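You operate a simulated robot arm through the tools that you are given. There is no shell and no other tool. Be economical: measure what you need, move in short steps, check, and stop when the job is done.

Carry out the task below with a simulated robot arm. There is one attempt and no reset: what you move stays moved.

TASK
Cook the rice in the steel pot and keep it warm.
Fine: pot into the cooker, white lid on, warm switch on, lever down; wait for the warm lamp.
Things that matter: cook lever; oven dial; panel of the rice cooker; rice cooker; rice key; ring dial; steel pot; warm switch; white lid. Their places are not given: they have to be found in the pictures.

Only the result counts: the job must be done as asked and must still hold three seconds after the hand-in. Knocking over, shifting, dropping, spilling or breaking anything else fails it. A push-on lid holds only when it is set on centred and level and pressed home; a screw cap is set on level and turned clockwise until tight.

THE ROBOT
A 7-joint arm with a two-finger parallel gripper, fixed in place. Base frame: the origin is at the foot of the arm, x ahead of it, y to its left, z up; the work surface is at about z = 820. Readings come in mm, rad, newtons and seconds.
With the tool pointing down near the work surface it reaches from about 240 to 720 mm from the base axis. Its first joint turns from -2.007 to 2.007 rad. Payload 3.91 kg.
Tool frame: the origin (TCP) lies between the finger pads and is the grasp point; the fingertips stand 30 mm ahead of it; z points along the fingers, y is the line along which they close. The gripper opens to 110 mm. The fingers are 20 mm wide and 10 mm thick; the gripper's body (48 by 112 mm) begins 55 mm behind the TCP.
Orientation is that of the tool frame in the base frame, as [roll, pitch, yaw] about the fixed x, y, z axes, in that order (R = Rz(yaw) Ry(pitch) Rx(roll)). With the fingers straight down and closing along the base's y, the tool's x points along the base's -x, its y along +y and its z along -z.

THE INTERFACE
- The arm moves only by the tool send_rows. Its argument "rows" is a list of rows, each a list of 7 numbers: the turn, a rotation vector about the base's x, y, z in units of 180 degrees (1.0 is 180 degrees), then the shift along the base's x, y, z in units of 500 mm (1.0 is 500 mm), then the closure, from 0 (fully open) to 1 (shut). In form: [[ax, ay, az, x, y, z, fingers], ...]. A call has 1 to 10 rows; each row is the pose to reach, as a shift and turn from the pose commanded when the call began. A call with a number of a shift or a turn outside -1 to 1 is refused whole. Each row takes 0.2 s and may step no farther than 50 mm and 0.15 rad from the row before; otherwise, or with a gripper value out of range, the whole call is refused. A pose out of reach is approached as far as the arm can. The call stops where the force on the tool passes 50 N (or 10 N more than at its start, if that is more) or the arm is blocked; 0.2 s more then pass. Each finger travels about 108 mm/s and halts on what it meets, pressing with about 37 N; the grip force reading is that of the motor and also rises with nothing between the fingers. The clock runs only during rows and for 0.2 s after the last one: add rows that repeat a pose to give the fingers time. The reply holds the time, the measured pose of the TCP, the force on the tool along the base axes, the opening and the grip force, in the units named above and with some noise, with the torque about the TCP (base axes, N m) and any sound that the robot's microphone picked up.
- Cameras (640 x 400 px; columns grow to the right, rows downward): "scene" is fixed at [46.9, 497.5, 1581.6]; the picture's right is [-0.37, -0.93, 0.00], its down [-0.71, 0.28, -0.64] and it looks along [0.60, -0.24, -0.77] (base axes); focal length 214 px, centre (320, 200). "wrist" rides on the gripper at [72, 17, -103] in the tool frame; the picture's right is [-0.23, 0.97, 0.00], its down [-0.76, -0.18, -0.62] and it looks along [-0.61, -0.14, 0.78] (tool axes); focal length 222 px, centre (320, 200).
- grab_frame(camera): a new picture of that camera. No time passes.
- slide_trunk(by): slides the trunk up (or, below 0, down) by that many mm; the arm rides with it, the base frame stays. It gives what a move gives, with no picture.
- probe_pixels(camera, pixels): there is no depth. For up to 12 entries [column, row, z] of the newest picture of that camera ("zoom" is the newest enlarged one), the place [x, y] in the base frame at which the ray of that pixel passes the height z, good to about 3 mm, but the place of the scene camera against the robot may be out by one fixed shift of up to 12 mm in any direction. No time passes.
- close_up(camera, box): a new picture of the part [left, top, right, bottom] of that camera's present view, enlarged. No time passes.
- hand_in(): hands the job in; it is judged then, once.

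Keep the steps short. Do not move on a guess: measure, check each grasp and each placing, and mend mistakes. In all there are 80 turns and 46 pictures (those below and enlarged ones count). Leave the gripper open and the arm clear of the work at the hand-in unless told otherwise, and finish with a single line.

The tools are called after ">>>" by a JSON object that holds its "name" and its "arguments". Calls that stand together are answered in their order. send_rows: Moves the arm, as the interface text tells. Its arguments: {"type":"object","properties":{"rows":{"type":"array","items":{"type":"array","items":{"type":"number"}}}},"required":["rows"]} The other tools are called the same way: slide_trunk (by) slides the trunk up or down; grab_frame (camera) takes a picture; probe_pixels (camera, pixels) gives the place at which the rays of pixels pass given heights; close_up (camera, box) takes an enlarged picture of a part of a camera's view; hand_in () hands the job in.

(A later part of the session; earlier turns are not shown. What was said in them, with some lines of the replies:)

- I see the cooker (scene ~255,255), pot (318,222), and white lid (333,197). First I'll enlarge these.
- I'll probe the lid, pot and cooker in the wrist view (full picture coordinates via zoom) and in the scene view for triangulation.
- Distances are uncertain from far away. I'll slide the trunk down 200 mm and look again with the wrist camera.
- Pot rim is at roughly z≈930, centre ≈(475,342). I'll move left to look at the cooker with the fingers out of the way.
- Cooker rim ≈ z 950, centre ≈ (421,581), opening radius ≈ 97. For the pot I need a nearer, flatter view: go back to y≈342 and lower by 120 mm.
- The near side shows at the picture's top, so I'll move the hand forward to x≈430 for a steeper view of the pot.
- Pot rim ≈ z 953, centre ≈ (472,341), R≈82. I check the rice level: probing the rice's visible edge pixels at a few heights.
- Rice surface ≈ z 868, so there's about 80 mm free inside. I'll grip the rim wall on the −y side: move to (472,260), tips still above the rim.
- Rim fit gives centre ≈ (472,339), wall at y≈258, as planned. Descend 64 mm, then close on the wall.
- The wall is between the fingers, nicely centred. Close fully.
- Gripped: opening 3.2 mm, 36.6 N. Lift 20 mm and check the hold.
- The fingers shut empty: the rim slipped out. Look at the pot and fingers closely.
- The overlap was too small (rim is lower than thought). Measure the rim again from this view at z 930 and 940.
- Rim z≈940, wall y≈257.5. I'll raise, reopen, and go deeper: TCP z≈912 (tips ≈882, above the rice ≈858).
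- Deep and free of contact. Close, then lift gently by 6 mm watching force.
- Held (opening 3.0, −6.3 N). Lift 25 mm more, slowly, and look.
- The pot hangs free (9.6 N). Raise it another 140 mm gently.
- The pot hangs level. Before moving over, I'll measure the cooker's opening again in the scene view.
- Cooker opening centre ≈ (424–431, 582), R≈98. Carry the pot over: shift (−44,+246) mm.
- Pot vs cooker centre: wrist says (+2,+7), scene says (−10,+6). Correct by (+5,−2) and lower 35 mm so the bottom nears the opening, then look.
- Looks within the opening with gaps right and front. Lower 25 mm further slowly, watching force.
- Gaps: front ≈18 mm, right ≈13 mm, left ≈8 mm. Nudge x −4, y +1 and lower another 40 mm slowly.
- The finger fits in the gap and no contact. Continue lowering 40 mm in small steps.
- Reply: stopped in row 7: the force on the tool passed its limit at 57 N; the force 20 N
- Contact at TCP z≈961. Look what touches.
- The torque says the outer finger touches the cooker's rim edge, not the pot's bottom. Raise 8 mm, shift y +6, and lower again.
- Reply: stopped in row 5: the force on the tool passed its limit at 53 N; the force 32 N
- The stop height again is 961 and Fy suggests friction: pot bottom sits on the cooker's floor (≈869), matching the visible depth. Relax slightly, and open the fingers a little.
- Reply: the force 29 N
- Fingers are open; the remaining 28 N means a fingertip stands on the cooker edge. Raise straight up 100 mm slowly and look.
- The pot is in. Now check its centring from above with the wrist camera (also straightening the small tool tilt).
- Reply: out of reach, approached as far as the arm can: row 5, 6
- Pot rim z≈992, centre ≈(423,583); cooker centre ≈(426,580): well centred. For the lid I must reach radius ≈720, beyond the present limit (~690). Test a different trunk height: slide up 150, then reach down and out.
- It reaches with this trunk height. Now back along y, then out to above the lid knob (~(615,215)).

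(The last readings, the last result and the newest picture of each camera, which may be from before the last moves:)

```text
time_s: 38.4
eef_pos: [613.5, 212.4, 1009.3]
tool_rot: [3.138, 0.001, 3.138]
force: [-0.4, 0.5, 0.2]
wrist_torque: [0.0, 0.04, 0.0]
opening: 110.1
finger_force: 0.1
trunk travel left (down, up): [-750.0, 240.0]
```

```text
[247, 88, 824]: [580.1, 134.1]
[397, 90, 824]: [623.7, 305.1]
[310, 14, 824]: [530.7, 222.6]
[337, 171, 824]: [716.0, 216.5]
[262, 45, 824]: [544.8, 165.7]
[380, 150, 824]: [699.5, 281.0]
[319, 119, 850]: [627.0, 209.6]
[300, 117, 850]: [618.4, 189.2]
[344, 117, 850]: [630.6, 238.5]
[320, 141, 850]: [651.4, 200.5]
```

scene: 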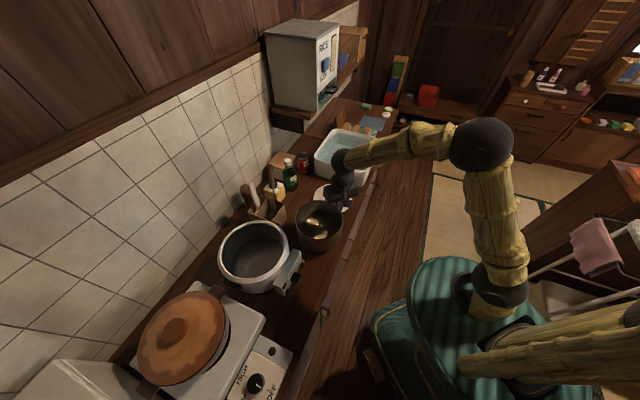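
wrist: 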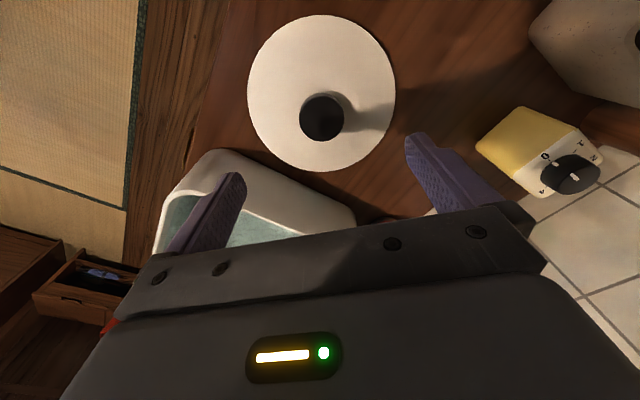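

Lid centre ≈ (619,218), R≈90; knob ≈ 46 mm wide. Centre over it, narrow the fingers to ~75 mm, descend to tips ≈ z 840.

>>> {"name": "send_rows", "arguments": {"rows": [[0.001, 0, 0, 0.012, 0.007, -0.05, 0.3], [0.001, 0, 0, 0.012, 0.007, -0.12, 0.3], [0.001, 0, 0, 0.012, 0.007, -0.19, 0.3], [0.001, 0, 0, 0.012, 0.007, -0.24, 0.3], [0.001, 0, 0, 0.012, 0.007, -0.27, 0.3], [0.001, 0, 0, 0.012, 0.007, -0.28, 0.3]]}}

>>> {"name": "close_up", "arguments": {"camera": "wrist", "box": [200, 20, 440, 230]}}

```text
time_s: 40.0
eef_pos: [626.5, 217.7, 878.6]
tool_rot: [3.131, 0.017, 3.139]
force: [-4.4, -0.9, 23.4]
wrist_torque: [-0.99, 0.34, -0.33]
opening: 77.4
finger_force: 0.6
trunk travel left (down, up): [-750.0, 240.0]
stopped in row 6: the force on the tool passed its limit at 52 N (the readings are from after the stop); the commanded pose is now the measured one
```

```text
1.90 times, centred on (320, 125) of wrist
```

zoom: 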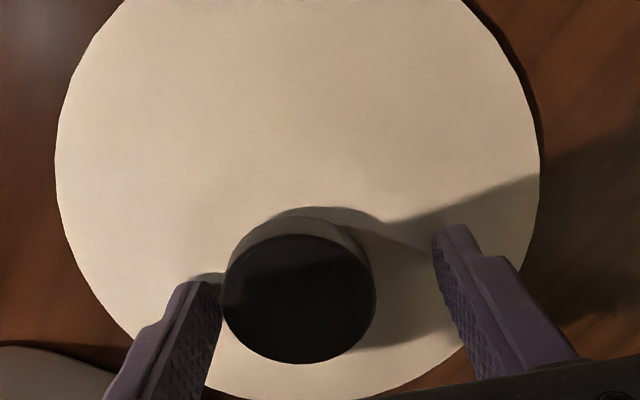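

The tips touched the lid plate (z≈848). The knob sits ~9 mm toward −y of the finger mid. Raise 4 mm, level, shift y −9, then close.

>>> {"name": "send_rows", "arguments": {"rows": [[-0.0034, 0.0054, 0, 0, 0, 0.012, 0.3], [-0.0034, 0.0054, 0, 0, -0.018, 0.012, 0.3], [-0.0034, 0.0054, 0, 0, -0.018, 0.008, 0.3], [-0.0034, 0.0054, 0, 0, -0.018, 0.008, 0.45], [-0.0034, 0.0054, 0, 0, -0.018, 0.008, 0.45]]}}

>>> {"name": "close_up", "arguments": {"camera": "wrist", "box": [200, 20, 440, 230]}}

```text
time_s: 41.2
eef_pos: [625.6, 209.4, 877.5]
tool_rot: [-3.141, -0.005, 3.137]
force: [-0.2, 2.0, 4.6]
wrist_torque: [0.22, -0.01, 0.03]
opening: 61.7
finger_force: 1.4
trunk travel left (down, up): [-750.0, 240.0]
```

```text
1.90 times, centred on (320, 125) of wrist
```

zoom: 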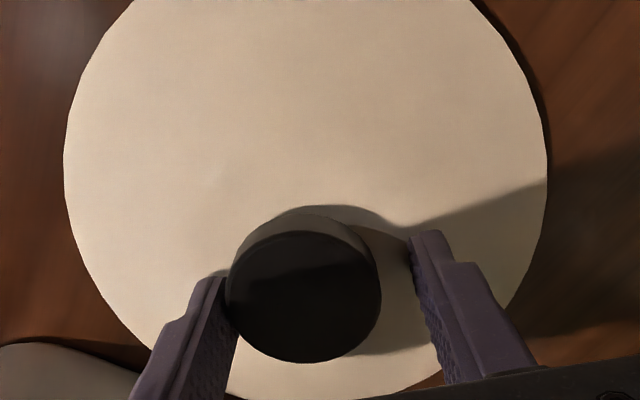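

The tips still dragged on the plate. Raise 6 mm more first, shift y −6, then close on the knob.

>>> {"name": "send_rows", "arguments": {"rows": [[0, 0.0016, 0, 0, 0, 0.012, 0.45], [0, 0.0016, 0, 0, 0, 0.012, 0.45], [0, 0.0016, 0, 0, -0.012, 0.012, 0.45], [0, 0.0016, 0, 0, -0.012, 0.012, 0.6], [0, 0.0016, 0, 0, -0.012, 0.012, 0.8], [0, 0.0016, 0, 0, -0.012, 0.012, 1], [0, 0.0016, 0, 0, -0.012, 0.012, 1]]}}

```text
time_s: 42.8
eef_pos: [626.2, 204.4, 883.4]
tool_rot: [-3.14, -0.01, 3.138]
force: [-0.9, -0.4, 0.3]
wrist_torque: [0.01, 0.01, -0.01]
opening: 47.6
finger_force: 36.7
trunk travel left (down, up): [-750.0, 240.0]
```

Knob gripped (47.6 mm). I keep this orientation so the lid stays level. Lift 190 mm.

>>> {"name": "send_rows", "arguments": {"rows": [[0, 0, 0, 0, 0, 0.01, 1], [0, 0, 0, 0, 0, 0.03, 1], [0, 0, 0, 0, 0, 0.06, 1], [0, 0, 0, 0, 0, 0.1, 1], [0, 0, 0, 0, 0, 0.15, 1], [0, 0, 0, -0.01, 0, 0.2, 1], [0, 0, 0, -0.02, 0, 0.25, 1], [0, 0, 0, -0.03, 0, 0.3, 1], [0, 0, 0, -0.04, 0, 0.35, 1], [0, 0, 0, -0.05, 0, 0.38, 1]]}}

>>> {"name": "grab_frame", "arguments": {"camera": "wrist"}}

```text
time_s: 45.0
eef_pos: [604.1, 204.0, 1071.2]
tool_rot: [-3.14, -0.011, 3.139]
force: [0.6, 0.8, -2.1]
wrist_torque: [0.0, 0.0, 0.01]
opening: 47.9
finger_force: 36.8
trunk travel left (down, up): [-750.0, 240.0]
```

```text
8 pictures are left
```

wrist: 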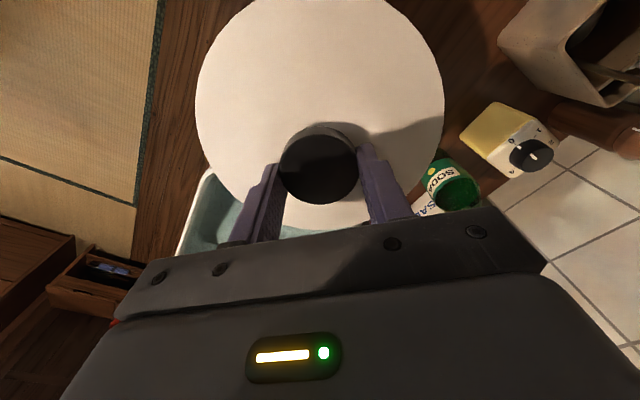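

>>> {"name": "probe_pixels", "arguments": {"camera": "wrist", "pixels": [[318, 168, 1060], [278, 168, 1060], [358, 168, 1060], [195, 108, 1036], [445, 100, 1036], [325, 233, 1036], [215, 170, 1036], [430, 165, 1036], [240, 12, 1036], [405, 12, 1036]]}}

```text
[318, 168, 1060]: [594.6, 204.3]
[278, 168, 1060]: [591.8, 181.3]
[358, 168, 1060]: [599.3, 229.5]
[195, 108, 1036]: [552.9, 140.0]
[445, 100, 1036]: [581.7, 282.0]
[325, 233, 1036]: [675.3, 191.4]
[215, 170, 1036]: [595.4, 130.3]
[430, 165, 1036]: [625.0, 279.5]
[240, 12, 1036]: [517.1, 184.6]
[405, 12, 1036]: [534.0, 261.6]
```

Lid held (2 N), lid centre ≈ TCP + (−7,+2). Carry it: first −x and up 30, then +y to above the pot.

>>> {"name": "send_rows", "arguments": {"rows": [[0, 0, 0, -0.06, 0, 0.03, 1], [0, 0, 0, -0.13, 0.02, 0.06, 1], [0, 0, 0, -0.2, 0.05, 0.06, 1], [0, 0, 0, -0.27, 0.09, 0.06, 1], [0, 0, 0, -0.33, 0.15, 0.06, 1], [0, 0, 0, -0.348, 0.23, 0.06, 1], [0, 0, 0, -0.348, 0.32, 0.06, 1], [0, 0, 0, -0.348, 0.41, 0.06, 1], [0, 0, 0, -0.348, 0.5, 0.06, 1], [0, 0, 0, -0.348, 0.58, 0.06, 1]]}}

>>> {"name": "send_rows", "arguments": {"rows": [[0, 0, 0, 0, 0.08, 0, 1], [0, 0, 0, 0, 0.14, -0.01, 1], [0, 0, 0, 0, 0.173, -0.02, 1], [0, 0, 0, 0, 0.173, -0.05, 1], [0, 0, 0, 0, 0.173, -0.05, 1]]}}

>>> {"name": "close_up", "arguments": {"camera": "scene", "box": [200, 190, 310, 290]}}

```text
time_s: 47.2
eef_pos: [428.7, 495.3, 1102.7]
tool_rot: [-3.138, -0.011, 3.138]
force: [-1.0, 0.3, -1.0]
wrist_torque: [0.0, 0.01, 0.01]
opening: 47.4
finger_force: 37.4
trunk travel left (down, up): [-750.0, 240.0]
```

```text
time_s: 48.4
eef_pos: [426.8, 582.0, 1078.9]
tool_rot: [-3.138, -0.01, 3.138]
force: [0.7, -0.2, -1.6]
wrist_torque: [0.01, 0.02, -0.04]
opening: 47.8
finger_force: 36.8
trunk travel left (down, up): [-750.0, 240.0]
```

```text
4.00 times, centred on (255, 240) of scene
```

zoom: 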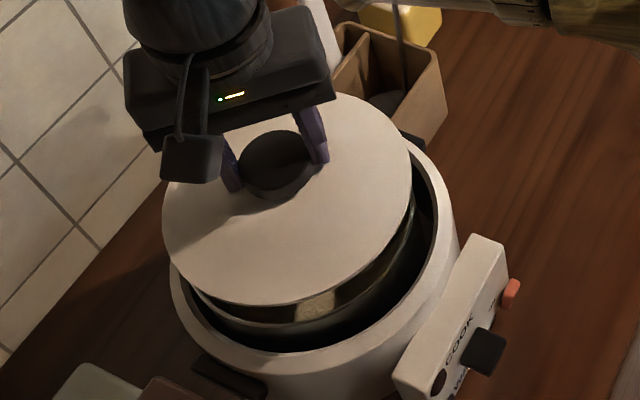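

>>> {"name": "probe_pixels", "arguments": {"camera": "zoom", "pixels": [[162, 222, 1030], [412, 165, 1030], [255, 305, 1030], [385, 120, 1030], [195, 285, 1030], [375, 240, 1030], [200, 293, 992], [250, 317, 992], [300, 322, 992], [350, 302, 992], [390, 262, 992], [412, 215, 992]]}}

>>> {"name": "close_up", "arguments": {"camera": "scene", "box": [225, 230, 285, 280]}}

```text
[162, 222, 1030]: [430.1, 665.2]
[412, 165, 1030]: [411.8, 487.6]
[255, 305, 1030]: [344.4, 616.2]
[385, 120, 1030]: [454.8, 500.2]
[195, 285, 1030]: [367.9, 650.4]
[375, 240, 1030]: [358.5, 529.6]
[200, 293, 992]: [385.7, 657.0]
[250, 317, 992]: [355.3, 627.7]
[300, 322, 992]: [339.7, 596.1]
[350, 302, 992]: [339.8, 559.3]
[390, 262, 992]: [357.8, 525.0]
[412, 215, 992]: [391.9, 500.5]
```

```text
8.00 times, centred on (255, 255) of scene
```

zoom: 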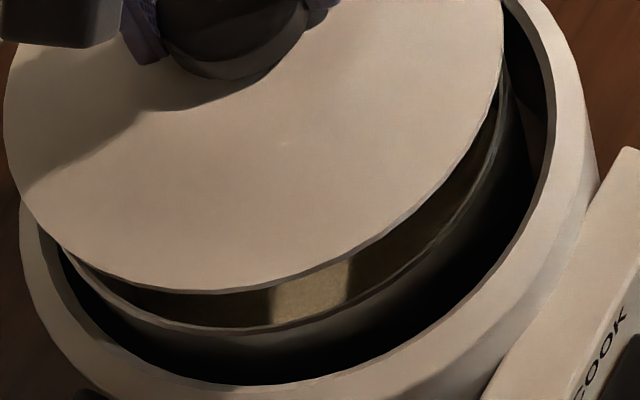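

Scene fit: lid centre (424,580), pot centre (423,580) — aligned within ~2 mm. Lower slowly until contact.

>>> {"name": "send_rows", "arguments": {"rows": [[0, 0, 0, 0, -0.001, -0.02, 1], [0, 0, 0, 0, -0.001, -0.036, 1], [0, 0, 0, 0, -0.001, -0.042, 1], [0, 0, 0, 0, -0.001, -0.048, 1], [0, 0, 0, 0, -0.001, -0.054, 1], [0, 0, 0, 0, -0.001, -0.06, 1], [0, 0, 0, 0, -0.001, -0.066, 1]]}}

```text
time_s: 50.0
eef_pos: [427.0, 579.3, 1047.1]
tool_rot: [-3.139, -0.01, 3.138]
force: [0.5, -1.0, -1.5]
wrist_torque: [0.02, -0.01, -0.02]
opening: 47.7
finger_force: 37.4
trunk travel left (down, up): [-750.0, 240.0]
```

No contact yet at 1047. Continue in 3 mm steps.

>>> {"name": "send_rows", "arguments": {"rows": [[0, 0, 0, 0, 0.002, -0.006, 1], [0, 0, 0, 0, 0.002, -0.012, 1], [0, 0, 0, 0, 0.002, -0.018, 1], [0, 0, 0, 0, 0.002, -0.024, 1], [0, 0, 0, 0, 0.002, -0.03, 1], [0, 0, 0, 0, 0.002, -0.036, 1]]}}

```text
time_s: 51.4
eef_pos: [427.2, 580.8, 1035.4]
tool_rot: [3.136, -0.005, 3.139]
force: [3.4, 6.2, 40.2]
wrist_torque: [-0.83, -0.06, -0.01]
opening: 47.6
finger_force: 37.3
trunk travel left (down, up): [-750.0, 240.0]
```

Contact at TCP 1035 with 40 N (plate top ≈1000, rim ≈992). Look at the seating.

>>> {"name": "close_up", "arguments": {"camera": "scene", "box": [205, 200, 305, 290]}}

```text
4.44 times, centred on (255, 245) of scene
```

zoom: 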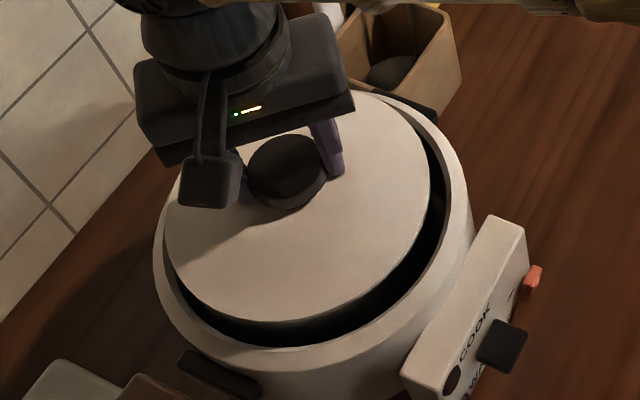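

The lid sits evenly on the pot. Press a bit more while gripping, then release.

>>> {"name": "send_rows", "arguments": {"rows": [[0, 0, 0, 0, 0, -0.006, 1], [0, 0, 0, 0, 0, -0.012, 1], [0, 0, 0, 0, 0, -0.02, 1]]}}

>>> {"name": "send_rows", "arguments": {"rows": [[0, 0, 0, 0, 0, 0.003, 1], [0, 0, 0, 0, 0, 0.003, 0.8], [0, 0, 0, 0, 0, 0.003, 0.4], [0, 0, 0, 0, 0, 0.003, 0.3], [0, 0, 0, 0, 0, 0.05, 0.3], [0, 0, 0, 0, 0, 0.1, 0.3], [0, 0, 0, 0, 0, 0.14, 0.3]]}}

```text
time_s: 51.9
eef_pos: [427.0, 582.2, 1034.6]
tool_rot: [3.127, -0.002, 3.138]
force: [-2.1, -1.8, 18.1]
wrist_torque: [-1.44, 0.66, -0.24]
opening: 47.8
finger_force: 36.6
trunk travel left (down, up): [-750.0, 240.0]
stopped in row 2: the force on the tool passed its limit at 54 N (the readings are from after the stop); the commanded pose is now the measured one
```

```text
time_s: 53.5
eef_pos: [428.3, 581.3, 1103.0]
tool_rot: [3.134, -0.004, 3.139]
force: [0.6, 0.3, 1.3]
wrist_torque: [-0.01, 0.05, 0.0]
opening: 77.2
finger_force: 0.0
trunk travel left (down, up): [-750.0, 240.0]
```

Released and clear. Now press on the knob's top with shut fingers, centred (x −7), to seat it fully.

>>> {"name": "send_rows", "arguments": {"rows": [[0, 0, 0, -0.014, 0, 0, 1], [0, 0, 0, -0.014, 0, 0, 1], [0, 0, 0, -0.014, 0, -0.04, 1], [0, 0, 0, -0.014, 0, -0.08, 1], [0, 0, 0, -0.014, 0, -0.09, 1], [0, 0, 0, -0.014, 0, -0.1, 1], [0, 0, 0, -0.014, 0, -0.108, 1], [0, 0, 0, -0.014, 0, -0.116, 1], [0, 0, 0, -0.014, 0, -0.124, 1]]}}

```text
time_s: 55.3
eef_pos: [424.5, 586.2, 1057.4]
tool_rot: [3.112, 0.007, 3.14]
force: [-0.7, 0.2, 19.8]
wrist_torque: [-0.11, 0.16, 0.03]
opening: 0.0
finger_force: 36.6
trunk travel left (down, up): [-750.0, 240.0]
stopped in row 9: the force on the tool passed its limit at 53 N (the readings are from after the stop); the commanded pose is now the measured one
```

Pressed home with 53 N. Now back up and move to view the panel with the wrist camera: TCP to (290,380,960), levelled.

>>> {"name": "send_rows", "arguments": {"rows": [[0, 0, 0, 0, 0, 0.05, 1], [-0.0094, 0.0022, 0, 0, 0, 0.1, 1], [-0.0094, 0.0022, 0, -0.05, -0.07, 0.1, 1], [-0.0094, 0.0022, 0, -0.1, -0.14, 0.1, 1], [-0.0094, 0.0022, 0, -0.15, -0.21, 0.1, 1], [-0.0094, 0.0022, 0, -0.2, -0.28, 0.1, 1], [-0.0094, 0.0022, 0, -0.25, -0.35, 0.08, 1], [-0.0094, 0.0022, 0, -0.268, -0.412, 0.01, 1], [-0.0094, 0.0022, 0, -0.268, -0.412, -0.08, 1], [-0.0094, 0.0022, 0, -0.268, -0.412, -0.17, 1]]}}

>>> {"name": "close_up", "arguments": {"camera": "wrist", "box": [330, 60, 540, 210]}}

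```text
time_s: 57.5
eef_pos: [287.8, 383.9, 968.8]
tool_rot: [-3.135, -0.002, 3.138]
force: [-0.5, 0.1, -0.7]
wrist_torque: [-0.01, -0.02, 0.01]
opening: 0.0
finger_force: 36.7
trunk travel left (down, up): [-750.0, 240.0]
```

```text
2.67 times, centred on (435, 135) of wrist
```

zoom: 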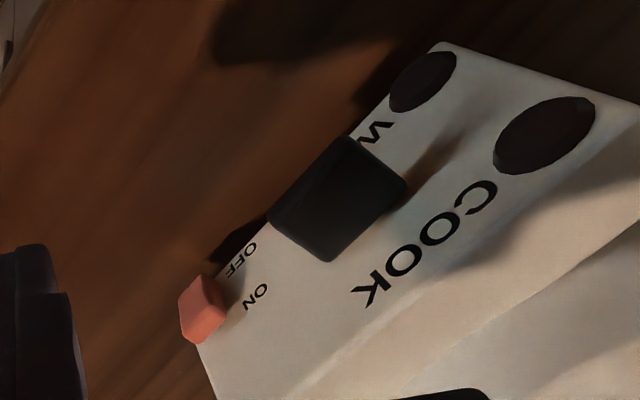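

>>> {"name": "probe_pixels", "arguments": {"camera": "zoom", "pixels": [[203, 310, 890], [203, 310, 870], [340, 200, 890], [340, 200, 870], [545, 135, 890], [545, 135, 930], [422, 80, 870], [422, 80, 840], [440, 42, 840], [215, 398, 930], [257, 295, 890], [240, 260, 870]]}}

```text
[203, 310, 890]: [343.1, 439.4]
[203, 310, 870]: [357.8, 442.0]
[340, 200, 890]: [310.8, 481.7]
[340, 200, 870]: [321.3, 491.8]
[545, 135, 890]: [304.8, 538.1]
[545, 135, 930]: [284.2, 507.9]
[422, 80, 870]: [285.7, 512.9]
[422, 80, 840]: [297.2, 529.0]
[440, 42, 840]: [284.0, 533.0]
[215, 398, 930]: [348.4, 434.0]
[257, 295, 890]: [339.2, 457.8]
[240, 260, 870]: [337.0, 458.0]
```

Panel is near vertical; normal ≈(−0.77,−0.64). COOK lamp z≈915, WARM lamp ≈870, lever ≈893, switch ≈885 with ON above OFF. I need to see the switch's state more clearly.

>>> {"name": "close_up", "arguments": {"camera": "wrist", "box": [368, 120, 464, 192]}}

```text
5.56 times, centred on (416, 156) of wrist
```

zoom: 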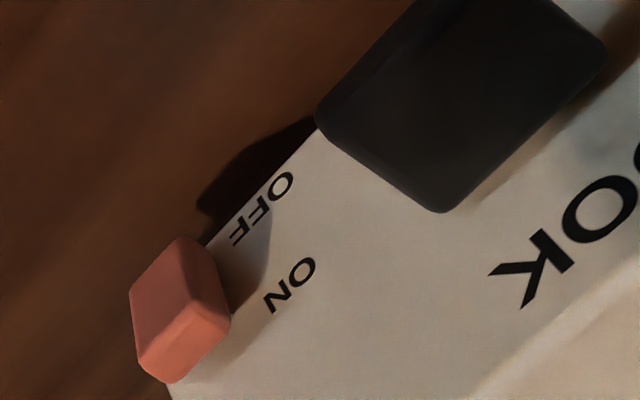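

The nub spans from the OFF row up to just below ON: it's at OFF, and must move up. I'll grip it sideways and lift. Probe its top-face corners and the lever.

>>> {"name": "probe_pixels", "arguments": {"camera": "zoom", "pixels": [[230, 318, 885], [172, 382, 885], [138, 360, 885], [190, 308, 885], [205, 245, 869], [130, 300, 869], [185, 238, 869], [448, 212, 900], [605, 50, 900], [318, 115, 900], [270, 210, 871], [290, 285, 888]]}}

```text
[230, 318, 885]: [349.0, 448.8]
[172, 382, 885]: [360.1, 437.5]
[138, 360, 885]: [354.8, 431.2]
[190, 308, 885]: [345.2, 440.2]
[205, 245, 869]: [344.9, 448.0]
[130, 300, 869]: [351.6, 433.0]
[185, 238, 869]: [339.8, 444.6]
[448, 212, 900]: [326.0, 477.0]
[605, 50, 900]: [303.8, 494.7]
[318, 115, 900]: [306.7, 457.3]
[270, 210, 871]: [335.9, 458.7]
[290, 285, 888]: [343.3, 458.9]
```

Nub centre ≈ (351,440), z 869–885, panel at 45°. Rotate the hand 45° so the fingers close along the panel, and go above the nub with a 35 mm opening.

>>> {"name": "send_rows", "arguments": {"rows": [[0.002, 0, 0.042, 0, 0, 0, 0.68], [0.002, 0, 0.084, 0, 0, 0, 0.68], [0.002, 0, 0.126, 0.02, 0.02, 0, 0.68], [0.002, 0, 0.168, 0.05, 0.04, 0, 0.68], [0.002, 0, 0.21, 0.08, 0.07, 0, 0.68], [0.002, 0, 0.25, 0.116, 0.101, 0, 0.68], [0.002, 0, 0.25, 0.116, 0.101, -0.06, 0.68], [0.002, 0, 0.25, 0.116, 0.101, -0.06, 0.68]]}}

>>> {"name": "close_up", "arguments": {"camera": "wrist", "box": [220, 60, 420, 220]}}

```text
time_s: 59.3
eef_pos: [344.8, 429.3, 939.8]
tool_rot: [-3.141, 0.002, -2.358]
force: [-1.0, 0.8, 0.5]
wrist_torque: [0.01, 0.0, -0.01]
opening: 35.1
finger_force: 0.0
trunk travel left (down, up): [-750.0, 240.0]
```

```text
2.50 times, centred on (320, 140) of wrist
```

zoom: 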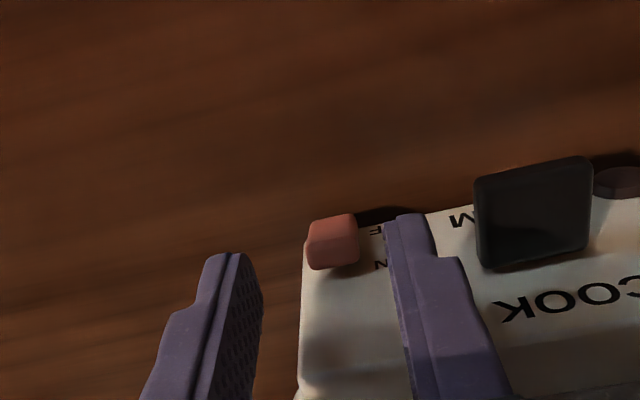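

The nub is 12 mm toward the panel from the finger axis and 1 mm sideways; I want ≈7. Move in by (2.5,4) mm and descend 43 mm.

>>> {"name": "send_rows", "arguments": {"rows": [[0, 0, 0, 0.005, 0.008, 0, 0.68], [0, 0, 0, 0.005, 0.008, -0.03, 0.68], [0, 0, 0, 0.005, 0.008, -0.06, 0.68], [0, 0, 0, 0.005, 0.008, -0.075, 0.68], [0, 0, 0, 0.005, 0.008, -0.086, 0.68], [0, 0, 0, 0.005, 0.008, -0.086, 0.68]]}}

```text
time_s: 60.7
eef_pos: [350.3, 433.8, 895.8]
tool_rot: [-3.14, 0.003, -2.361]
force: [-0.2, 0.2, 0.2]
wrist_torque: [-0.02, -0.01, 0.0]
opening: 35.3
finger_force: 0.1
trunk travel left (down, up): [-750.0, 240.0]
```

No contact. Close on the nub.

>>> {"name": "send_rows", "arguments": {"rows": [[0, 0, 0, -0.002, -0.002, 0, 0.8], [0, 0, 0, -0.002, -0.002, 0, 0.9], [0, 0, 0, -0.002, -0.002, 0, 1], [0, 0, 0, -0.002, -0.002, 0, 1]]}}

```text
time_s: 61.7
eef_pos: [349.7, 431.7, 893.8]
tool_rot: [-3.14, 0.002, -2.36]
force: [5.0, -2.7, 1.8]
wrist_torque: [-0.04, -0.11, -0.12]
opening: 17.9
finger_force: 44.6
trunk travel left (down, up): [-750.0, 240.0]
```

Nub gripped (17.9 mm). Lift gently 12 mm, listening and watching force.

>>> {"name": "send_rows", "arguments": {"rows": [[0, 0, 0, 0, 0, 0.006, 1], [0, 0, 0, 0, 0, 0.012, 1], [0, 0, 0, 0, 0, 0.018, 1], [0, 0, 0, 0, 0, 0.024, 1], [0, 0, 0, 0, 0, 0.024, 1]]}}

```text
time_s: 62.9
eef_pos: [348.8, 433.9, 905.0]
tool_rot: [-3.138, -0.007, -2.358]
force: [-4.3, -4.0, -33.3]
wrist_torque: [-0.53, 0.6, 0.02]
opening: 17.8
finger_force: 44.6
trunk travel left (down, up): [-750.0, 240.0]
```

Resistance of 33 N after ~11 mm: end stop reached. Release, rise to the former viewing height and compare.

>>> {"name": "send_rows", "arguments": {"rows": [[0, 0, 0, 0, 0, -0.004, 1], [0, 0, 0, 0, 0, -0.004, 0.8], [0, 0, 0, 0, 0, -0.004, 0.68], [0, 0, 0, -0.005, -0.008, 0.03, 0.68], [0, 0, 0, -0.005, -0.008, 0.068, 0.68], [0, 0, 0, -0.005, -0.008, 0.068, 0.68]]}}

>>> {"name": "close_up", "arguments": {"camera": "wrist", "box": [220, 60, 460, 220]}}

```text
time_s: 64.3
eef_pos: [345.8, 429.9, 940.3]
tool_rot: [-3.14, 0.001, -2.359]
force: [0.1, -0.9, -1.1]
wrist_torque: [-0.03, 0.01, 0.0]
opening: 35.2
finger_force: 0.0
trunk travel left (down, up): [-750.0, 240.0]
```

```text
2.50 times, centred on (340, 140) of wrist
```

zoom: 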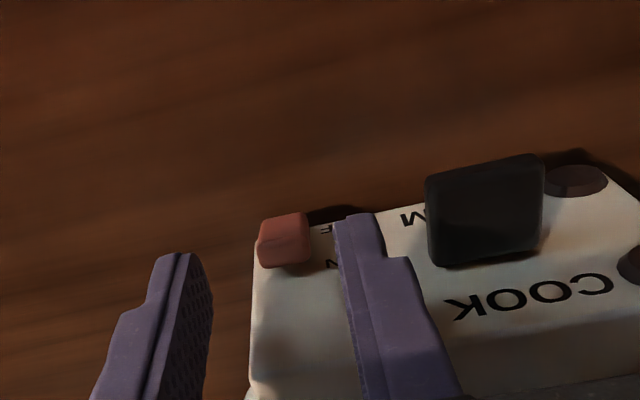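

The nub didn't move (same pixels), so it isn't a slider: its upper half sticks out more than its lower half — a rocker at OFF; ON means pressing its upper half in. Back off, shut the fingers, tips at z≈880.

>>> {"name": "send_rows", "arguments": {"rows": [[0, 0, 0, -0.016, -0.012, 0, 1], [0, 0, 0, -0.016, -0.012, 0, 1], [0, 0, 0, -0.016, -0.012, -0.03, 1], [0, 0, 0, -0.016, -0.012, -0.06, 1], [0, 0, 0, -0.016, -0.012, -0.06, 1]]}}

>>> {"name": "send_rows", "arguments": {"rows": [[0, 0, 0, 0.004, 0.004, 0, 1], [0, 0, 0, 0.008, 0.008, 0, 1], [0, 0, 0, 0.011, 0.011, 0, 1], [0, 0, 0, 0.014, 0.014, 0, 1]]}}

```text
time_s: 65.5
eef_pos: [338.4, 424.4, 909.9]
tool_rot: [-3.14, 0.0, -2.361]
force: [-0.4, 0.1, 0.8]
wrist_torque: [-0.01, 0.03, -0.01]
opening: 0.0
finger_force: 37.2
trunk travel left (down, up): [-750.0, 240.0]
```

```text
time_s: 66.5
eef_pos: [344.7, 430.2, 911.2]
tool_rot: [-3.14, 0.0, -2.359]
force: [-0.3, -0.2, -0.3]
wrist_torque: [-0.01, 0.03, -0.01]
opening: 0.0
finger_force: 37.5
trunk travel left (down, up): [-750.0, 240.0]
```

No contact yet: the tip is probably above the nub. Back out 8 mm, lower 4 mm, push again.

>>> {"name": "send_rows", "arguments": {"rows": [[0, 0, 0, -0.014, -0.014, 0, 1], [0, 0, 0, -0.014, -0.014, -0.009, 1], [0, 0, 0, -0.008, -0.008, -0.009, 1], [0, 0, 0, -0.004, -0.004, -0.009, 1], [0, 0, 0, 0, 0, -0.009, 1], [0, 0, 0, 0.003, 0.003, -0.009, 1]]}}

```text
time_s: 67.9
eef_pos: [346.4, 431.4, 907.1]
tool_rot: [-3.14, -0.001, -2.361]
force: [-0.1, 0.5, 0.5]
wrist_torque: [0.01, 0.01, -0.01]
opening: 0.1
finger_force: 36.9
trunk travel left (down, up): [-750.0, 240.0]
```

Still free at tip z≈877. Back out again, lower 5 mm more, push again.

>>> {"name": "send_rows", "arguments": {"rows": [[0, 0, 0, -0.018, -0.018, 0, 1], [0, 0, 0, -0.018, -0.018, -0.01, 1], [0, 0, 0, -0.012, -0.012, -0.01, 1], [0, 0, 0, -0.008, -0.008, -0.01, 1], [0, 0, 0, -0.004, -0.004, -0.01, 1], [0, 0, 0, 0, 0, -0.01, 1], [0, 0, 0, 0.003, 0.003, -0.01, 1]]}}

```text
time_s: 69.5
eef_pos: [349.7, 433.3, 901.2]
tool_rot: [-3.139, 0.0, -2.361]
force: [1.0, 0.1, 0.8]
wrist_torque: [0.01, 0.02, -0.04]
opening: 0.0
finger_force: 37.0
trunk travel left (down, up): [-750.0, 240.0]
```

No force although the nub was there before: it may have been pushed in lightly. Tactile test: pinch at the same place and height (TCP 905) where it held 17.8 mm before.

>>> {"name": "send_rows", "arguments": {"rows": [[0, 0, 0, -0.03, -0.03, 0, 1], [0, 0, 0, -0.03, -0.03, 0.008, 0.72], [0, 0, 0, -0.03, -0.03, 0.008, 0.72], [0, 0, 0, -0.01, -0.01, 0.008, 0.72], [0, 0, 0, 0, 0, 0.008, 0.72], [0, 0, 0, 0, 0, 0.008, 0.85], [0, 0, 0, 0, 0, 0.008, 1], [0, 0, 0, 0, 0, 0.008, 1], [0, 0, 0, 0, 0, 0.008, 1]]}}

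```text
time_s: 71.5
eef_pos: [349.9, 432.5, 906.3]
tool_rot: [-3.138, 0.0, -2.36]
force: [-1.2, 0.5, -0.1]
wrist_torque: [0.01, 0.05, 0.0]
opening: 0.1
finger_force: 36.9
trunk travel left (down, up): [-750.0, 240.0]
```

Nothing there at this height now. Pinch at the original height (TCP 894) to find where the nub is.

>>> {"name": "send_rows", "arguments": {"rows": [[0, 0, 0, 0, 0, 0, 0.72], [0, 0, 0, 0, 0, 0, 0.72], [0, 0, 0, 0, 0, -0.012, 0.72], [0, 0, 0, 0, 0, -0.024, 0.72], [0, 0, 0, 0, 0, -0.024, 0.85], [0, 0, 0, 0, 0, -0.024, 1], [0, 0, 0, 0, 0, -0.024, 1], [0, 0, 0, 0, 0, -0.024, 1]]}}

```text
time_s: 73.3
eef_pos: [349.9, 432.4, 894.0]
tool_rot: [-3.141, 0.0, -2.36]
force: [0.5, -0.6, -0.9]
wrist_torque: [0.01, 0.04, 0.0]
opening: 0.0
finger_force: 36.5
trunk travel left (down, up): [-750.0, 240.0]
```

The nub is no longer protruding there. I'll spend a picture: back out, rise to the viewing pose and look at the panel.

>>> {"name": "send_rows", "arguments": {"rows": [[0, 0, 0, 0, 0, 0, 0.72], [0, 0, 0, 0, 0, 0, 0.72], [0, 0, 0, -0.03, -0.03, 0.03, 0.72], [0, 0, 0, -0.04, -0.04, 0.09, 0.72], [0, 0, 0, -0.04, -0.04, 0.11, 0.72]]}}

>>> {"name": "close_up", "arguments": {"camera": "wrist", "box": [260, 90, 500, 230]}}

```text
time_s: 74.5
eef_pos: [327.7, 411.7, 947.8]
tool_rot: [-3.141, 0.001, -2.36]
force: [0.0, -0.3, 0.1]
wrist_torque: [-0.02, -0.03, -0.01]
opening: 30.9
finger_force: 0.1
trunk travel left (down, up): [-750.0, 240.0]
```

```text
2.67 times, centred on (380, 160) of wrist
```

zoom: 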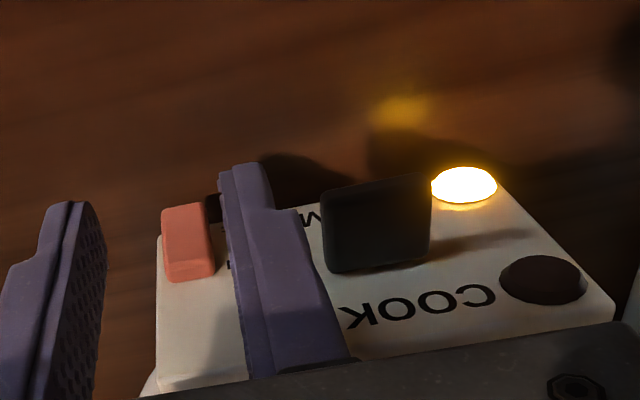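

The WARM lamp is lit: the switch is ON. Now the lever paddle: top z≈900, centre ≈(303,474). Shut the fingers, move above it, and press down in small steps.

>>> {"name": "send_rows", "arguments": {"rows": [[0, 0, 0, 0, 0, 0.03, 1], [0, 0, 0, -0.025, 0.06, 0.03, 1], [0, 0, 0, -0.051, 0.123, 0.03, 1], [0, 0, 0, -0.051, 0.123, 0.03, 1], [0, 0, 0, -0.051, 0.123, -0.01, 1], [0, 0, 0, -0.051, 0.123, -0.02, 1]]}}

>>> {"name": "send_rows", "arguments": {"rows": [[0, 0, 0, 0, 0, -0.006, 1], [0, 0, 0, 0, 0, -0.012, 1], [0, 0, 0, 0, 0, -0.018, 1], [0, 0, 0, 0, 0, -0.024, 1], [0, 0, 0, 0, 0, -0.03, 1], [0, 0, 0, 0, 0, -0.036, 1]]}}

```text
time_s: 75.9
eef_pos: [303.7, 474.7, 940.8]
tool_rot: [-3.139, 0.002, -2.359]
force: [-0.7, -0.1, 0.4]
wrist_torque: [-0.02, -0.04, 0.03]
opening: 0.0
finger_force: 37.5
trunk travel left (down, up): [-750.0, 240.0]
```

```text
time_s: 77.3
eef_pos: [304.9, 473.9, 920.1]
tool_rot: [-3.14, 0.0, -2.359]
force: [-0.2, -0.2, 0.0]
wrist_torque: [0.01, 0.01, -0.03]
opening: 0.1
finger_force: 37.0
trunk travel left (down, up): [-750.0, 240.0]
```

No notable force at tip z 890. Continue down 24 mm in 4 mm steps.

>>> {"name": "send_rows", "arguments": {"rows": [[0, 0, 0, 0, 0, -0.008, 1], [0, 0, 0, 0, 0, -0.016, 1], [0, 0, 0, 0, 0, -0.024, 1], [0, 0, 0, 0, 0, -0.032, 1], [0, 0, 0, 0, 0, -0.04, 1], [0, 0, 0, 0, 0, -0.048, 1]]}}

```text
time_s: 78.5
eef_pos: [304.1, 475.1, 910.7]
tool_rot: [3.139, 0.011, -2.358]
force: [-6.3, -13.2, 27.3]
wrist_torque: [-0.52, 0.23, 0.0]
opening: 0.0
finger_force: 37.4
trunk travel left (down, up): [-750.0, 240.0]
stopped in row 5: the force on the tool passed its limit at 55 N (the readings are from after the stop); the commanded pose is now the measured one
```

Hard stop at tip z≈881 with 55 N: the lever appears at its lower end. Raise and try for a picture.

>>> {"name": "send_rows", "arguments": {"rows": [[0, 0, 0, 0, 0, 0.02, 1], [0, 0, 0, 0, 0, 0.08, 1], [0, 0, 0, -0.02, -0.06, 0.1, 1], [0, 0, 0, -0.03, -0.14, 0.1, 0.7], [0, 0, 0, -0.03, -0.2, 0.12, 0.5]]}}

>>> {"name": "close_up", "arguments": {"camera": "wrist", "box": [300, 40, 580, 215]}}

```text
time_s: 79.7
eef_pos: [289.3, 374.1, 967.4]
tool_rot: [3.14, 0.008, -2.36]
force: [0.7, -0.3, -0.2]
wrist_torque: [0.02, 0.01, -0.02]
opening: 55.2
finger_force: 0.1
trunk travel left (down, up): [-750.0, 240.0]
```

```text
refused: no pictures are left
```

No pictures left. Tactile check: pinch around the paddle at its old (up) height (tips z≈887). If it is down, the fingers should meet nothing.

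>>> {"name": "send_rows", "arguments": {"rows": [[0, 0, 0, 0.01, 0.09, 0, 0.5], [0, 0, 0, 0.02, 0.17, 0, 0.5], [0, 0, 0, 0.03, 0.2, 0, 0.5], [0, 0, 0, 0.03, 0.2, -0.06, 0.5], [0, 0, 0, 0.03, 0.2, -0.098, 0.5], [0, 0, 0, 0.03, 0.2, -0.098, 0.5], [0, 0, 0, 0.03, 0.2, -0.098, 0.8], [0, 0, 0, 0.03, 0.2, -0.098, 0.9], [0, 0, 0, 0.03, 0.2, -0.098, 0.9]]}}

```text
time_s: 81.7
eef_pos: [304.0, 474.6, 914.4]
tool_rot: [3.14, 0.009, -2.359]
force: [0.4, 1.0, -0.6]
wrist_torque: [-0.03, -0.03, 0.0]
opening: 10.7
finger_force: 0.0
trunk travel left (down, up): [-750.0, 240.0]
```

The fingers meet nothing, so the lever is down and stays down. Open, rise clear, and wait, listening for a sound.

>>> {"name": "send_rows", "arguments": {"rows": [[0, 0, 0, 0, 0, 0, 0.5], [0, 0, 0, 0, 0, 0, 0.5], [0, 0, 0, 0, 0, 0.06, 0.5], [0, 0, 0, 0, 0, 0.12, 0.4], [0, 0, 0, -0.02, -0.08, 0.18, 0.2], [0, 0, 0, -0.04, -0.16, 0.24, 0], [0, 0, 0, -0.04, -0.24, 0.28, 0]]}}

>>> {"name": "slide_trunk", "arguments": {"by": 200}}

>>> {"name": "send_rows", "arguments": {"rows": [[0, 0, 0, 0, 0, 0, 0], [0, 0, 0, 0, 0, 0, 0], [0, 0, 0, 0, 0, 0, 0], [0, 0, 0, 0, 0, 0, 0], [0, 0, 0, 0, 0, 0, 0], [0, 0, 0, 0, 0, 0, 0], [0, 0, 0, 0, 0, 0, 0], [0, 0, 0, 0, 0, 0, 0], [0, 0, 0, 0, 0, 0, 0], [0, 0, 0, 0, 0, 0, 0]]}}

>>> {"name": "slide_trunk", "arguments": {"by": -200}}

>>> {"name": "slide_trunk", "arguments": {"by": 200}}

>>> {"name": "slide_trunk", "arguments": {"by": -200}}

>>> {"name": "slide_trunk", "arguments": {"by": 200}}

```text
refused: row 5 steps farther than a row can; nothing moved
```

```text
time_s: 83.9
eef_pos: [304.3, 476.5, 1113.9]
tool_rot: [3.141, 0.006, -2.359]
force: [-0.5, -0.1, -0.2]
wrist_torque: [-0.02, 0.04, -0.02]
opening: 11.2
finger_force: 0.0
trunk travel left (down, up): [-950.0, 40.0]
```

```text
time_s: 86.1
eef_pos: [304.1, 474.8, 1114.3]
tool_rot: [3.14, 0.007, -2.358]
force: [-0.7, -0.4, -0.3]
wrist_torque: [-0.02, -0.05, 0.01]
opening: 110.0
finger_force: 0.0
trunk travel left (down, up): [-950.0, 40.0]
```

```text
time_s: 88.2
eef_pos: [304.8, 474.3, 913.7]
tool_rot: [3.14, 0.007, -2.36]
force: [-0.5, 0.5, 0.1]
wrist_torque: [0.02, 0.03, 0.0]
opening: 110.0
finger_force: 0.1
trunk travel left (down, up): [-750.0, 240.0]
```

```text
time_s: 90.4
eef_pos: [304.3, 475.2, 1114.6]
tool_rot: [3.139, 0.01, -2.359]
force: [-0.3, 0.2, 0.2]
wrist_torque: [0.01, 0.0, -0.01]
opening: 110.1
finger_force: 0.1
trunk travel left (down, up): [-950.0, 40.0]
```

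```text
time_s: 92.6
eef_pos: [304.7, 474.5, 915.4]
tool_rot: [3.138, 0.009, -2.36]
force: [0.1, -0.1, -0.2]
wrist_torque: [0.03, -0.02, -0.01]
opening: 109.9
finger_force: 0.1
trunk travel left (down, up): [-750.0, 240.0]
```

```text
time_s: 94.8
eef_pos: [305.9, 476.6, 1115.0]
tool_rot: [3.141, 0.009, -2.36]
force: [-0.6, -0.2, -0.1]
wrist_torque: [0.0, 0.01, -0.01]
opening: 110.1
finger_force: 0.0
trunk travel left (down, up): [-950.0, 40.0]
```

One call was refused, so the hand dipped by the panel twice with the trunk, but without any force, and at heights above the nub. Now move properly clear and keep waiting.

>>> {"name": "send_rows", "arguments": {"rows": [[0, 0, 0, 0, -0.08, 0, 0], [0, 0, 0, 0, -0.16, 0, 0], [0, 0, 0, 0, -0.24, 0, 0], [0, 0, 0, 0, -0.3, 0, 0], [0, 0, 0, 0, -0.3, 0, 0], [0, 0, 0, 0, -0.3, 0, 0], [0, 0, 0, 0, -0.3, 0, 0], [0, 0, 0, 0, -0.3, 0, 0], [0, 0, 0, 0, -0.3, 0, 0], [0, 0, 0, 0, -0.3, 0, 0]]}}

>>> {"name": "send_rows", "arguments": {"rows": [[0, 0, 0, 0, 0, 0, 0], [0, 0, 0, 0, 0, 0, 0], [0, 0, 0, 0, 0, 0, 0], [0, 0, 0, 0, 0, 0, 0], [0, 0, 0, 0, 0, 0, 0], [0, 0, 0, 0, 0, 0, 0], [0, 0, 0, 0, 0, 0, 0], [0, 0, 0, 0, 0, 0, 0], [0, 0, 0, 0, 0, 0, 0], [0, 0, 0, 0, 0, 0, 0]]}}

>>> {"name": "send_rows", "arguments": {"rows": [[0, 0, 0, 0, 0, 0, 0], [0, 0, 0, 0, 0, 0, 0], [0, 0, 0, 0, 0, 0, 0], [0, 0, 0, 0, 0, 0, 0], [0, 0, 0, 0, 0, 0, 0], [0, 0, 0, 0, 0, 0, 0], [0, 0, 0, 0, 0, 0, 0], [0, 0, 0, 0, 0, 0, 0], [0, 0, 0, 0, 0, 0, 0], [0, 0, 0, 0, 0, 0, 0]]}}

>>> {"name": "send_rows", "arguments": {"rows": [[0, 0, 0, 0, 0, 0, 0], [0, 0, 0, 0, 0, 0, 0], [0, 0, 0, 0, 0, 0, 0], [0, 0, 0, 0, 0, 0, 0], [0, 0, 0, 0, 0, 0, 0], [0, 0, 0, 0, 0, 0, 0], [0, 0, 0, 0, 0, 0, 0], [0, 0, 0, 0, 0, 0, 0], [0, 0, 0, 0, 0, 0, 0], [0, 0, 0, 0, 0, 0, 0]]}}

>>> {"name": "send_rows", "arguments": {"rows": [[0, 0, 0, 0, 0, 0, 0], [0, 0, 0, 0, 0, 0, 0], [0, 0, 0, 0, 0, 0, 0], [0, 0, 0, 0, 0, 0, 0], [0, 0, 0, 0, 0, 0, 0], [0, 0, 0, 0, 0, 0, 0], [0, 0, 0, 0, 0, 0, 0], [0, 0, 0, 0, 0, 0, 0], [0, 0, 0, 0, 0, 0, 0], [0, 0, 0, 0, 0, 0, 0]]}}

```text
time_s: 97.0
eef_pos: [304.2, 324.0, 1114.6]
tool_rot: [3.141, 0.009, -2.36]
force: [-0.1, -0.1, -0.3]
wrist_torque: [-0.04, 0.01, 0.02]
opening: 109.8
finger_force: 0.1
trunk travel left (down, up): [-950.0, 40.0]
```

```text
time_s: 99.2
eef_pos: [303.5, 325.3, 1115.8]
tool_rot: [3.14, 0.01, -2.359]
force: [-0.3, 0.1, -0.1]
wrist_torque: [0.0, 0.03, -0.01]
opening: 110.0
finger_force: 0.1
trunk travel left (down, up): [-950.0, 40.0]
```

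```text
time_s: 101.3
eef_pos: [304.8, 324.2, 1115.4]
tool_rot: [3.139, 0.008, -2.359]
force: [-1.6, 0.6, 0.3]
wrist_torque: [0.0, 0.0, 0.02]
opening: 110.0
finger_force: 0.1
trunk travel left (down, up): [-950.0, 40.0]
```

```text
time_s: 103.5
eef_pos: [303.9, 324.4, 1116.0]
tool_rot: [3.139, 0.008, -2.359]
force: [-0.5, 0.0, 0.1]
wrist_torque: [0.03, 0.06, -0.02]
opening: 109.8
finger_force: 0.0
trunk travel left (down, up): [-950.0, 40.0]
```

```text
time_s: 105.8
eef_pos: [304.1, 324.7, 1115.3]
tool_rot: [3.14, 0.009, -2.359]
force: [0.5, -0.5, -0.9]
wrist_torque: [0.0, 0.02, -0.01]
opening: 110.1
finger_force: 0.1
trunk travel left (down, up): [-950.0, 40.0]
```

27 s have passed since the lever went down, with no sound. Wait ~18 s more.

>>> {"name": "send_rows", "arguments": {"rows": [[0, 0, 0, 0, 0, 0, 0], [0, 0, 0, 0, 0, 0, 0], [0, 0, 0, 0, 0, 0, 0], [0, 0, 0, 0, 0, 0, 0], [0, 0, 0, 0, 0, 0, 0], [0, 0, 0, 0, 0, 0, 0], [0, 0, 0, 0, 0, 0, 0], [0, 0, 0, 0, 0, 0, 0], [0, 0, 0, 0, 0, 0, 0], [0, 0, 0, 0, 0, 0, 0]]}}

>>> {"name": "send_rows", "arguments": {"rows": [[0, 0, 0, 0, 0, 0, 0], [0, 0, 0, 0, 0, 0, 0], [0, 0, 0, 0, 0, 0, 0], [0, 0, 0, 0, 0, 0, 0], [0, 0, 0, 0, 0, 0, 0], [0, 0, 0, 0, 0, 0, 0], [0, 0, 0, 0, 0, 0, 0], [0, 0, 0, 0, 0, 0, 0], [0, 0, 0, 0, 0, 0, 0], [0, 0, 0, 0, 0, 0, 0]]}}

>>> {"name": "send_rows", "arguments": {"rows": [[0, 0, 0, 0, 0, 0, 0], [0, 0, 0, 0, 0, 0, 0], [0, 0, 0, 0, 0, 0, 0], [0, 0, 0, 0, 0, 0, 0], [0, 0, 0, 0, 0, 0, 0], [0, 0, 0, 0, 0, 0, 0], [0, 0, 0, 0, 0, 0, 0], [0, 0, 0, 0, 0, 0, 0], [0, 0, 0, 0, 0, 0, 0], [0, 0, 0, 0, 0, 0, 0]]}}

>>> {"name": "send_rows", "arguments": {"rows": [[0, 0, 0, 0, 0, 0, 0], [0, 0, 0, 0, 0, 0, 0], [0, 0, 0, 0, 0, 0, 0], [0, 0, 0, 0, 0, 0, 0], [0, 0, 0, 0, 0, 0, 0], [0, 0, 0, 0, 0, 0, 0], [0, 0, 0, 0, 0, 0, 0], [0, 0, 0, 0, 0, 0, 0], [0, 0, 0, 0, 0, 0, 0], [0, 0, 0, 0, 0, 0, 0]]}}

>>> {"name": "send_rows", "arguments": {"rows": [[0, 0, 0, 0, 0, 0, 0], [0, 0, 0, 0, 0, 0, 0], [0, 0, 0, 0, 0, 0, 0], [0, 0, 0, 0, 0, 0, 0], [0, 0, 0, 0, 0, 0, 0], [0, 0, 0, 0, 0, 0, 0], [0, 0, 0, 0, 0, 0, 0], [0, 0, 0, 0, 0, 0, 0], [0, 0, 0, 0, 0, 0, 0], [0, 0, 0, 0, 0, 0, 0]]}}

>>> {"name": "send_rows", "arguments": {"rows": [[0, 0, 0, 0, 0, 0, 0], [0, 0, 0, 0, 0, 0, 0], [0, 0, 0, 0, 0, 0, 0], [0, 0, 0, 0, 0, 0, 0], [0, 0, 0, 0, 0, 0, 0], [0, 0, 0, 0, 0, 0, 0], [0, 0, 0, 0, 0, 0, 0], [0, 0, 0, 0, 0, 0, 0], [0, 0, 0, 0, 0, 0, 0], [0, 0, 0, 0, 0, 0, 0]]}}

>>> {"name": "send_rows", "arguments": {"rows": [[0, 0, 0, 0, 0, 0, 0], [0, 0, 0, 0, 0, 0, 0], [0, 0, 0, 0, 0, 0, 0], [0, 0, 0, 0, 0, 0, 0], [0, 0, 0, 0, 0, 0, 0], [0, 0, 0, 0, 0, 0, 0], [0, 0, 0, 0, 0, 0, 0], [0, 0, 0, 0, 0, 0, 0], [0, 0, 0, 0, 0, 0, 0], [0, 0, 0, 0, 0, 0, 0]]}}

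>>> {"name": "send_rows", "arguments": {"rows": [[0, 0, 0, 0, 0, 0, 0], [0, 0, 0, 0, 0, 0, 0], [0, 0, 0, 0, 0, 0, 0], [0, 0, 0, 0, 0, 0, 0], [0, 0, 0, 0, 0, 0, 0], [0, 0, 0, 0, 0, 0, 0], [0, 0, 0, 0, 0, 0, 0], [0, 0, 0, 0, 0, 0, 0], [0, 0, 0, 0, 0, 0, 0], [0, 0, 0, 0, 0, 0, 0]]}}

```text
time_s: 108.0
eef_pos: [304.3, 324.0, 1115.4]
tool_rot: [3.14, 0.009, -2.358]
force: [-0.3, 0.1, 0.5]
wrist_torque: [0.03, -0.02, 0.01]
opening: 110.0
finger_force: 0.1
trunk travel left (down, up): [-950.0, 40.0]
```

```text
time_s: 110.2
eef_pos: [303.8, 323.6, 1115.7]
tool_rot: [3.139, 0.009, -2.358]
force: [0.5, -0.6, 0.4]
wrist_torque: [-0.03, -0.03, 0.02]
opening: 110.0
finger_force: 0.0
trunk travel left (down, up): [-950.0, 40.0]
```

```text
time_s: 112.3
eef_pos: [304.5, 325.7, 1115.7]
tool_rot: [3.139, 0.009, -2.358]
force: [-0.6, -0.4, 0.4]
wrist_torque: [0.0, 0.03, -0.03]
opening: 109.8
finger_force: 0.1
trunk travel left (down, up): [-950.0, 40.0]
```

```text
time_s: 114.5
eef_pos: [303.2, 324.5, 1116.2]
tool_rot: [3.14, 0.008, -2.361]
force: [1.0, 0.5, -0.3]
wrist_torque: [0.03, 0.01, -0.02]
opening: 109.8
finger_force: 0.1
trunk travel left (down, up): [-950.0, 40.0]
```

```text
time_s: 116.8
eef_pos: [304.3, 323.9, 1116.0]
tool_rot: [3.141, 0.01, -2.361]
force: [-0.8, 0.7, 0.0]
wrist_torque: [0.03, 0.02, -0.01]
opening: 110.1
finger_force: 0.0
trunk travel left (down, up): [-950.0, 40.0]
```

```text
time_s: 119.0
eef_pos: [304.5, 325.3, 1115.5]
tool_rot: [3.139, 0.009, -2.359]
force: [0.1, -0.7, 0.2]
wrist_torque: [-0.01, 0.04, -0.02]
opening: 109.9
finger_force: 0.0
trunk travel left (down, up): [-950.0, 40.0]
```

```text
time_s: 121.2
eef_pos: [304.9, 325.2, 1116.6]
tool_rot: [3.141, 0.009, -2.359]
force: [-0.6, 0.4, 0.6]
wrist_torque: [0.0, 0.0, 0.0]
opening: 110.0
finger_force: 0.0
trunk travel left (down, up): [-950.0, 40.0]
```

```text
time_s: 123.3
eef_pos: [304.6, 324.5, 1115.4]
tool_rot: [3.141, 0.008, -2.359]
force: [0.2, 0.0, -0.1]
wrist_torque: [0.01, 0.01, 0.02]
opening: 110.0
finger_force: 0.1
trunk travel left (down, up): [-950.0, 40.0]
```

About 45 s have passed. Check the lever by feel: pinch (only to 25 mm) at the "up" height to see whether it has come up.

>>> {"name": "send_rows", "arguments": {"rows": [[0, 0, 0, 0, 0.08, 0, 0.5], [0, 0, 0, 0, 0.16, 0, 0.5], [0, 0, 0, 0, 0.24, 0, 0.5], [0, 0, 0, 0, 0.3, 0, 0.5], [0, 0, 0, 0, 0.3, 0, 0.5]]}}

>>> {"name": "slide_trunk", "arguments": {"by": -200}}

>>> {"name": "send_rows", "arguments": {"rows": [[0, 0, 0, 0, 0, 0, 0.6], [0, 0, 0, 0, 0, 0, 0.7], [0, 0, 0, 0, 0, 0, 0.77], [0, 0, 0, 0, 0, 0, 0.77]]}}

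```text
time_s: 124.5
eef_pos: [304.4, 473.5, 1114.2]
tool_rot: [3.14, 0.008, -2.36]
force: [0.6, -0.4, 0.0]
wrist_torque: [0.05, -0.01, 0.01]
opening: 55.1
finger_force: 0.0
trunk travel left (down, up): [-950.0, 40.0]
```

```text
time_s: 126.7
eef_pos: [303.6, 473.4, 913.4]
tool_rot: [3.14, 0.008, -2.358]
force: [0.0, 0.1, -0.3]
wrist_torque: [-0.02, 0.02, 0.05]
opening: 54.9
finger_force: 0.0
trunk travel left (down, up): [-750.0, 240.0]
```

```text
time_s: 127.7
eef_pos: [304.5, 473.9, 914.0]
tool_rot: [3.141, 0.009, -2.358]
force: [-0.5, 0.3, -0.7]
wrist_torque: [0.03, -0.04, 0.1]
opening: 31.3
finger_force: 44.8
trunk travel left (down, up): [-750.0, 240.0]
5 turns are left
```

The fingers now stop on the paddle (31.3 mm): the lever has sprung up, so cooking finished and it's keeping warm. Release, rise straight up, move clear.

>>> {"name": "send_rows", "arguments": {"rows": [[0, 0, 0, 0, 0, 0, 0.5], [0, 0, 0, 0, 0, 0, 0.5], [0, 0, 0, 0, 0, 0, 0.5]]}}

>>> {"name": "slide_trunk", "arguments": {"by": 200}}

>>> {"name": "send_rows", "arguments": {"rows": [[0, 0, 0, 0, -0.08, 0, 0.3], [0, 0, 0, 0, -0.16, 0, 0], [0, 0, 0, 0, -0.24, 0, 0], [0, 0, 0, 0, -0.3, 0, 0], [0, 0, 0, 0, -0.3, 0, 0]]}}

```text
time_s: 128.5
eef_pos: [304.8, 474.7, 913.9]
tool_rot: [3.139, 0.01, -2.36]
force: [0.3, -0.3, 0.6]
wrist_torque: [-0.01, -0.03, -0.02]
opening: 54.9
finger_force: 0.0
trunk travel left (down, up): [-750.0, 240.0]
```

```text
time_s: 130.7
eef_pos: [304.2, 473.8, 1114.1]
tool_rot: [3.14, 0.009, -2.359]
force: [0.1, -0.3, 0.0]
wrist_torque: [-0.01, 0.01, -0.01]
opening: 55.3
finger_force: 0.0
trunk travel left (down, up): [-950.0, 40.0]
```

```text
time_s: 131.9
eef_pos: [305.2, 322.4, 1112.7]
tool_rot: [3.138, 0.008, -2.358]
force: [1.4, -0.3, -0.3]
wrist_torque: [-0.01, -0.03, 0.04]
opening: 110.2
finger_force: 0.1
trunk travel left (down, up): [-950.0, 40.0]
4 turns are left
```

The arm is clear and the gripper is open, so I'm handing in.

>>> {"name": "hand_in", "arguments": {}}

```text
The job is handed in.
```

Handed in: the pot is in the cooker with the white lid pressed on, the warm switch is on, and the lever was pressed and has since sprung back up; I saw the warm lamp lit before cooking but had no pictures left to see it afterwards.
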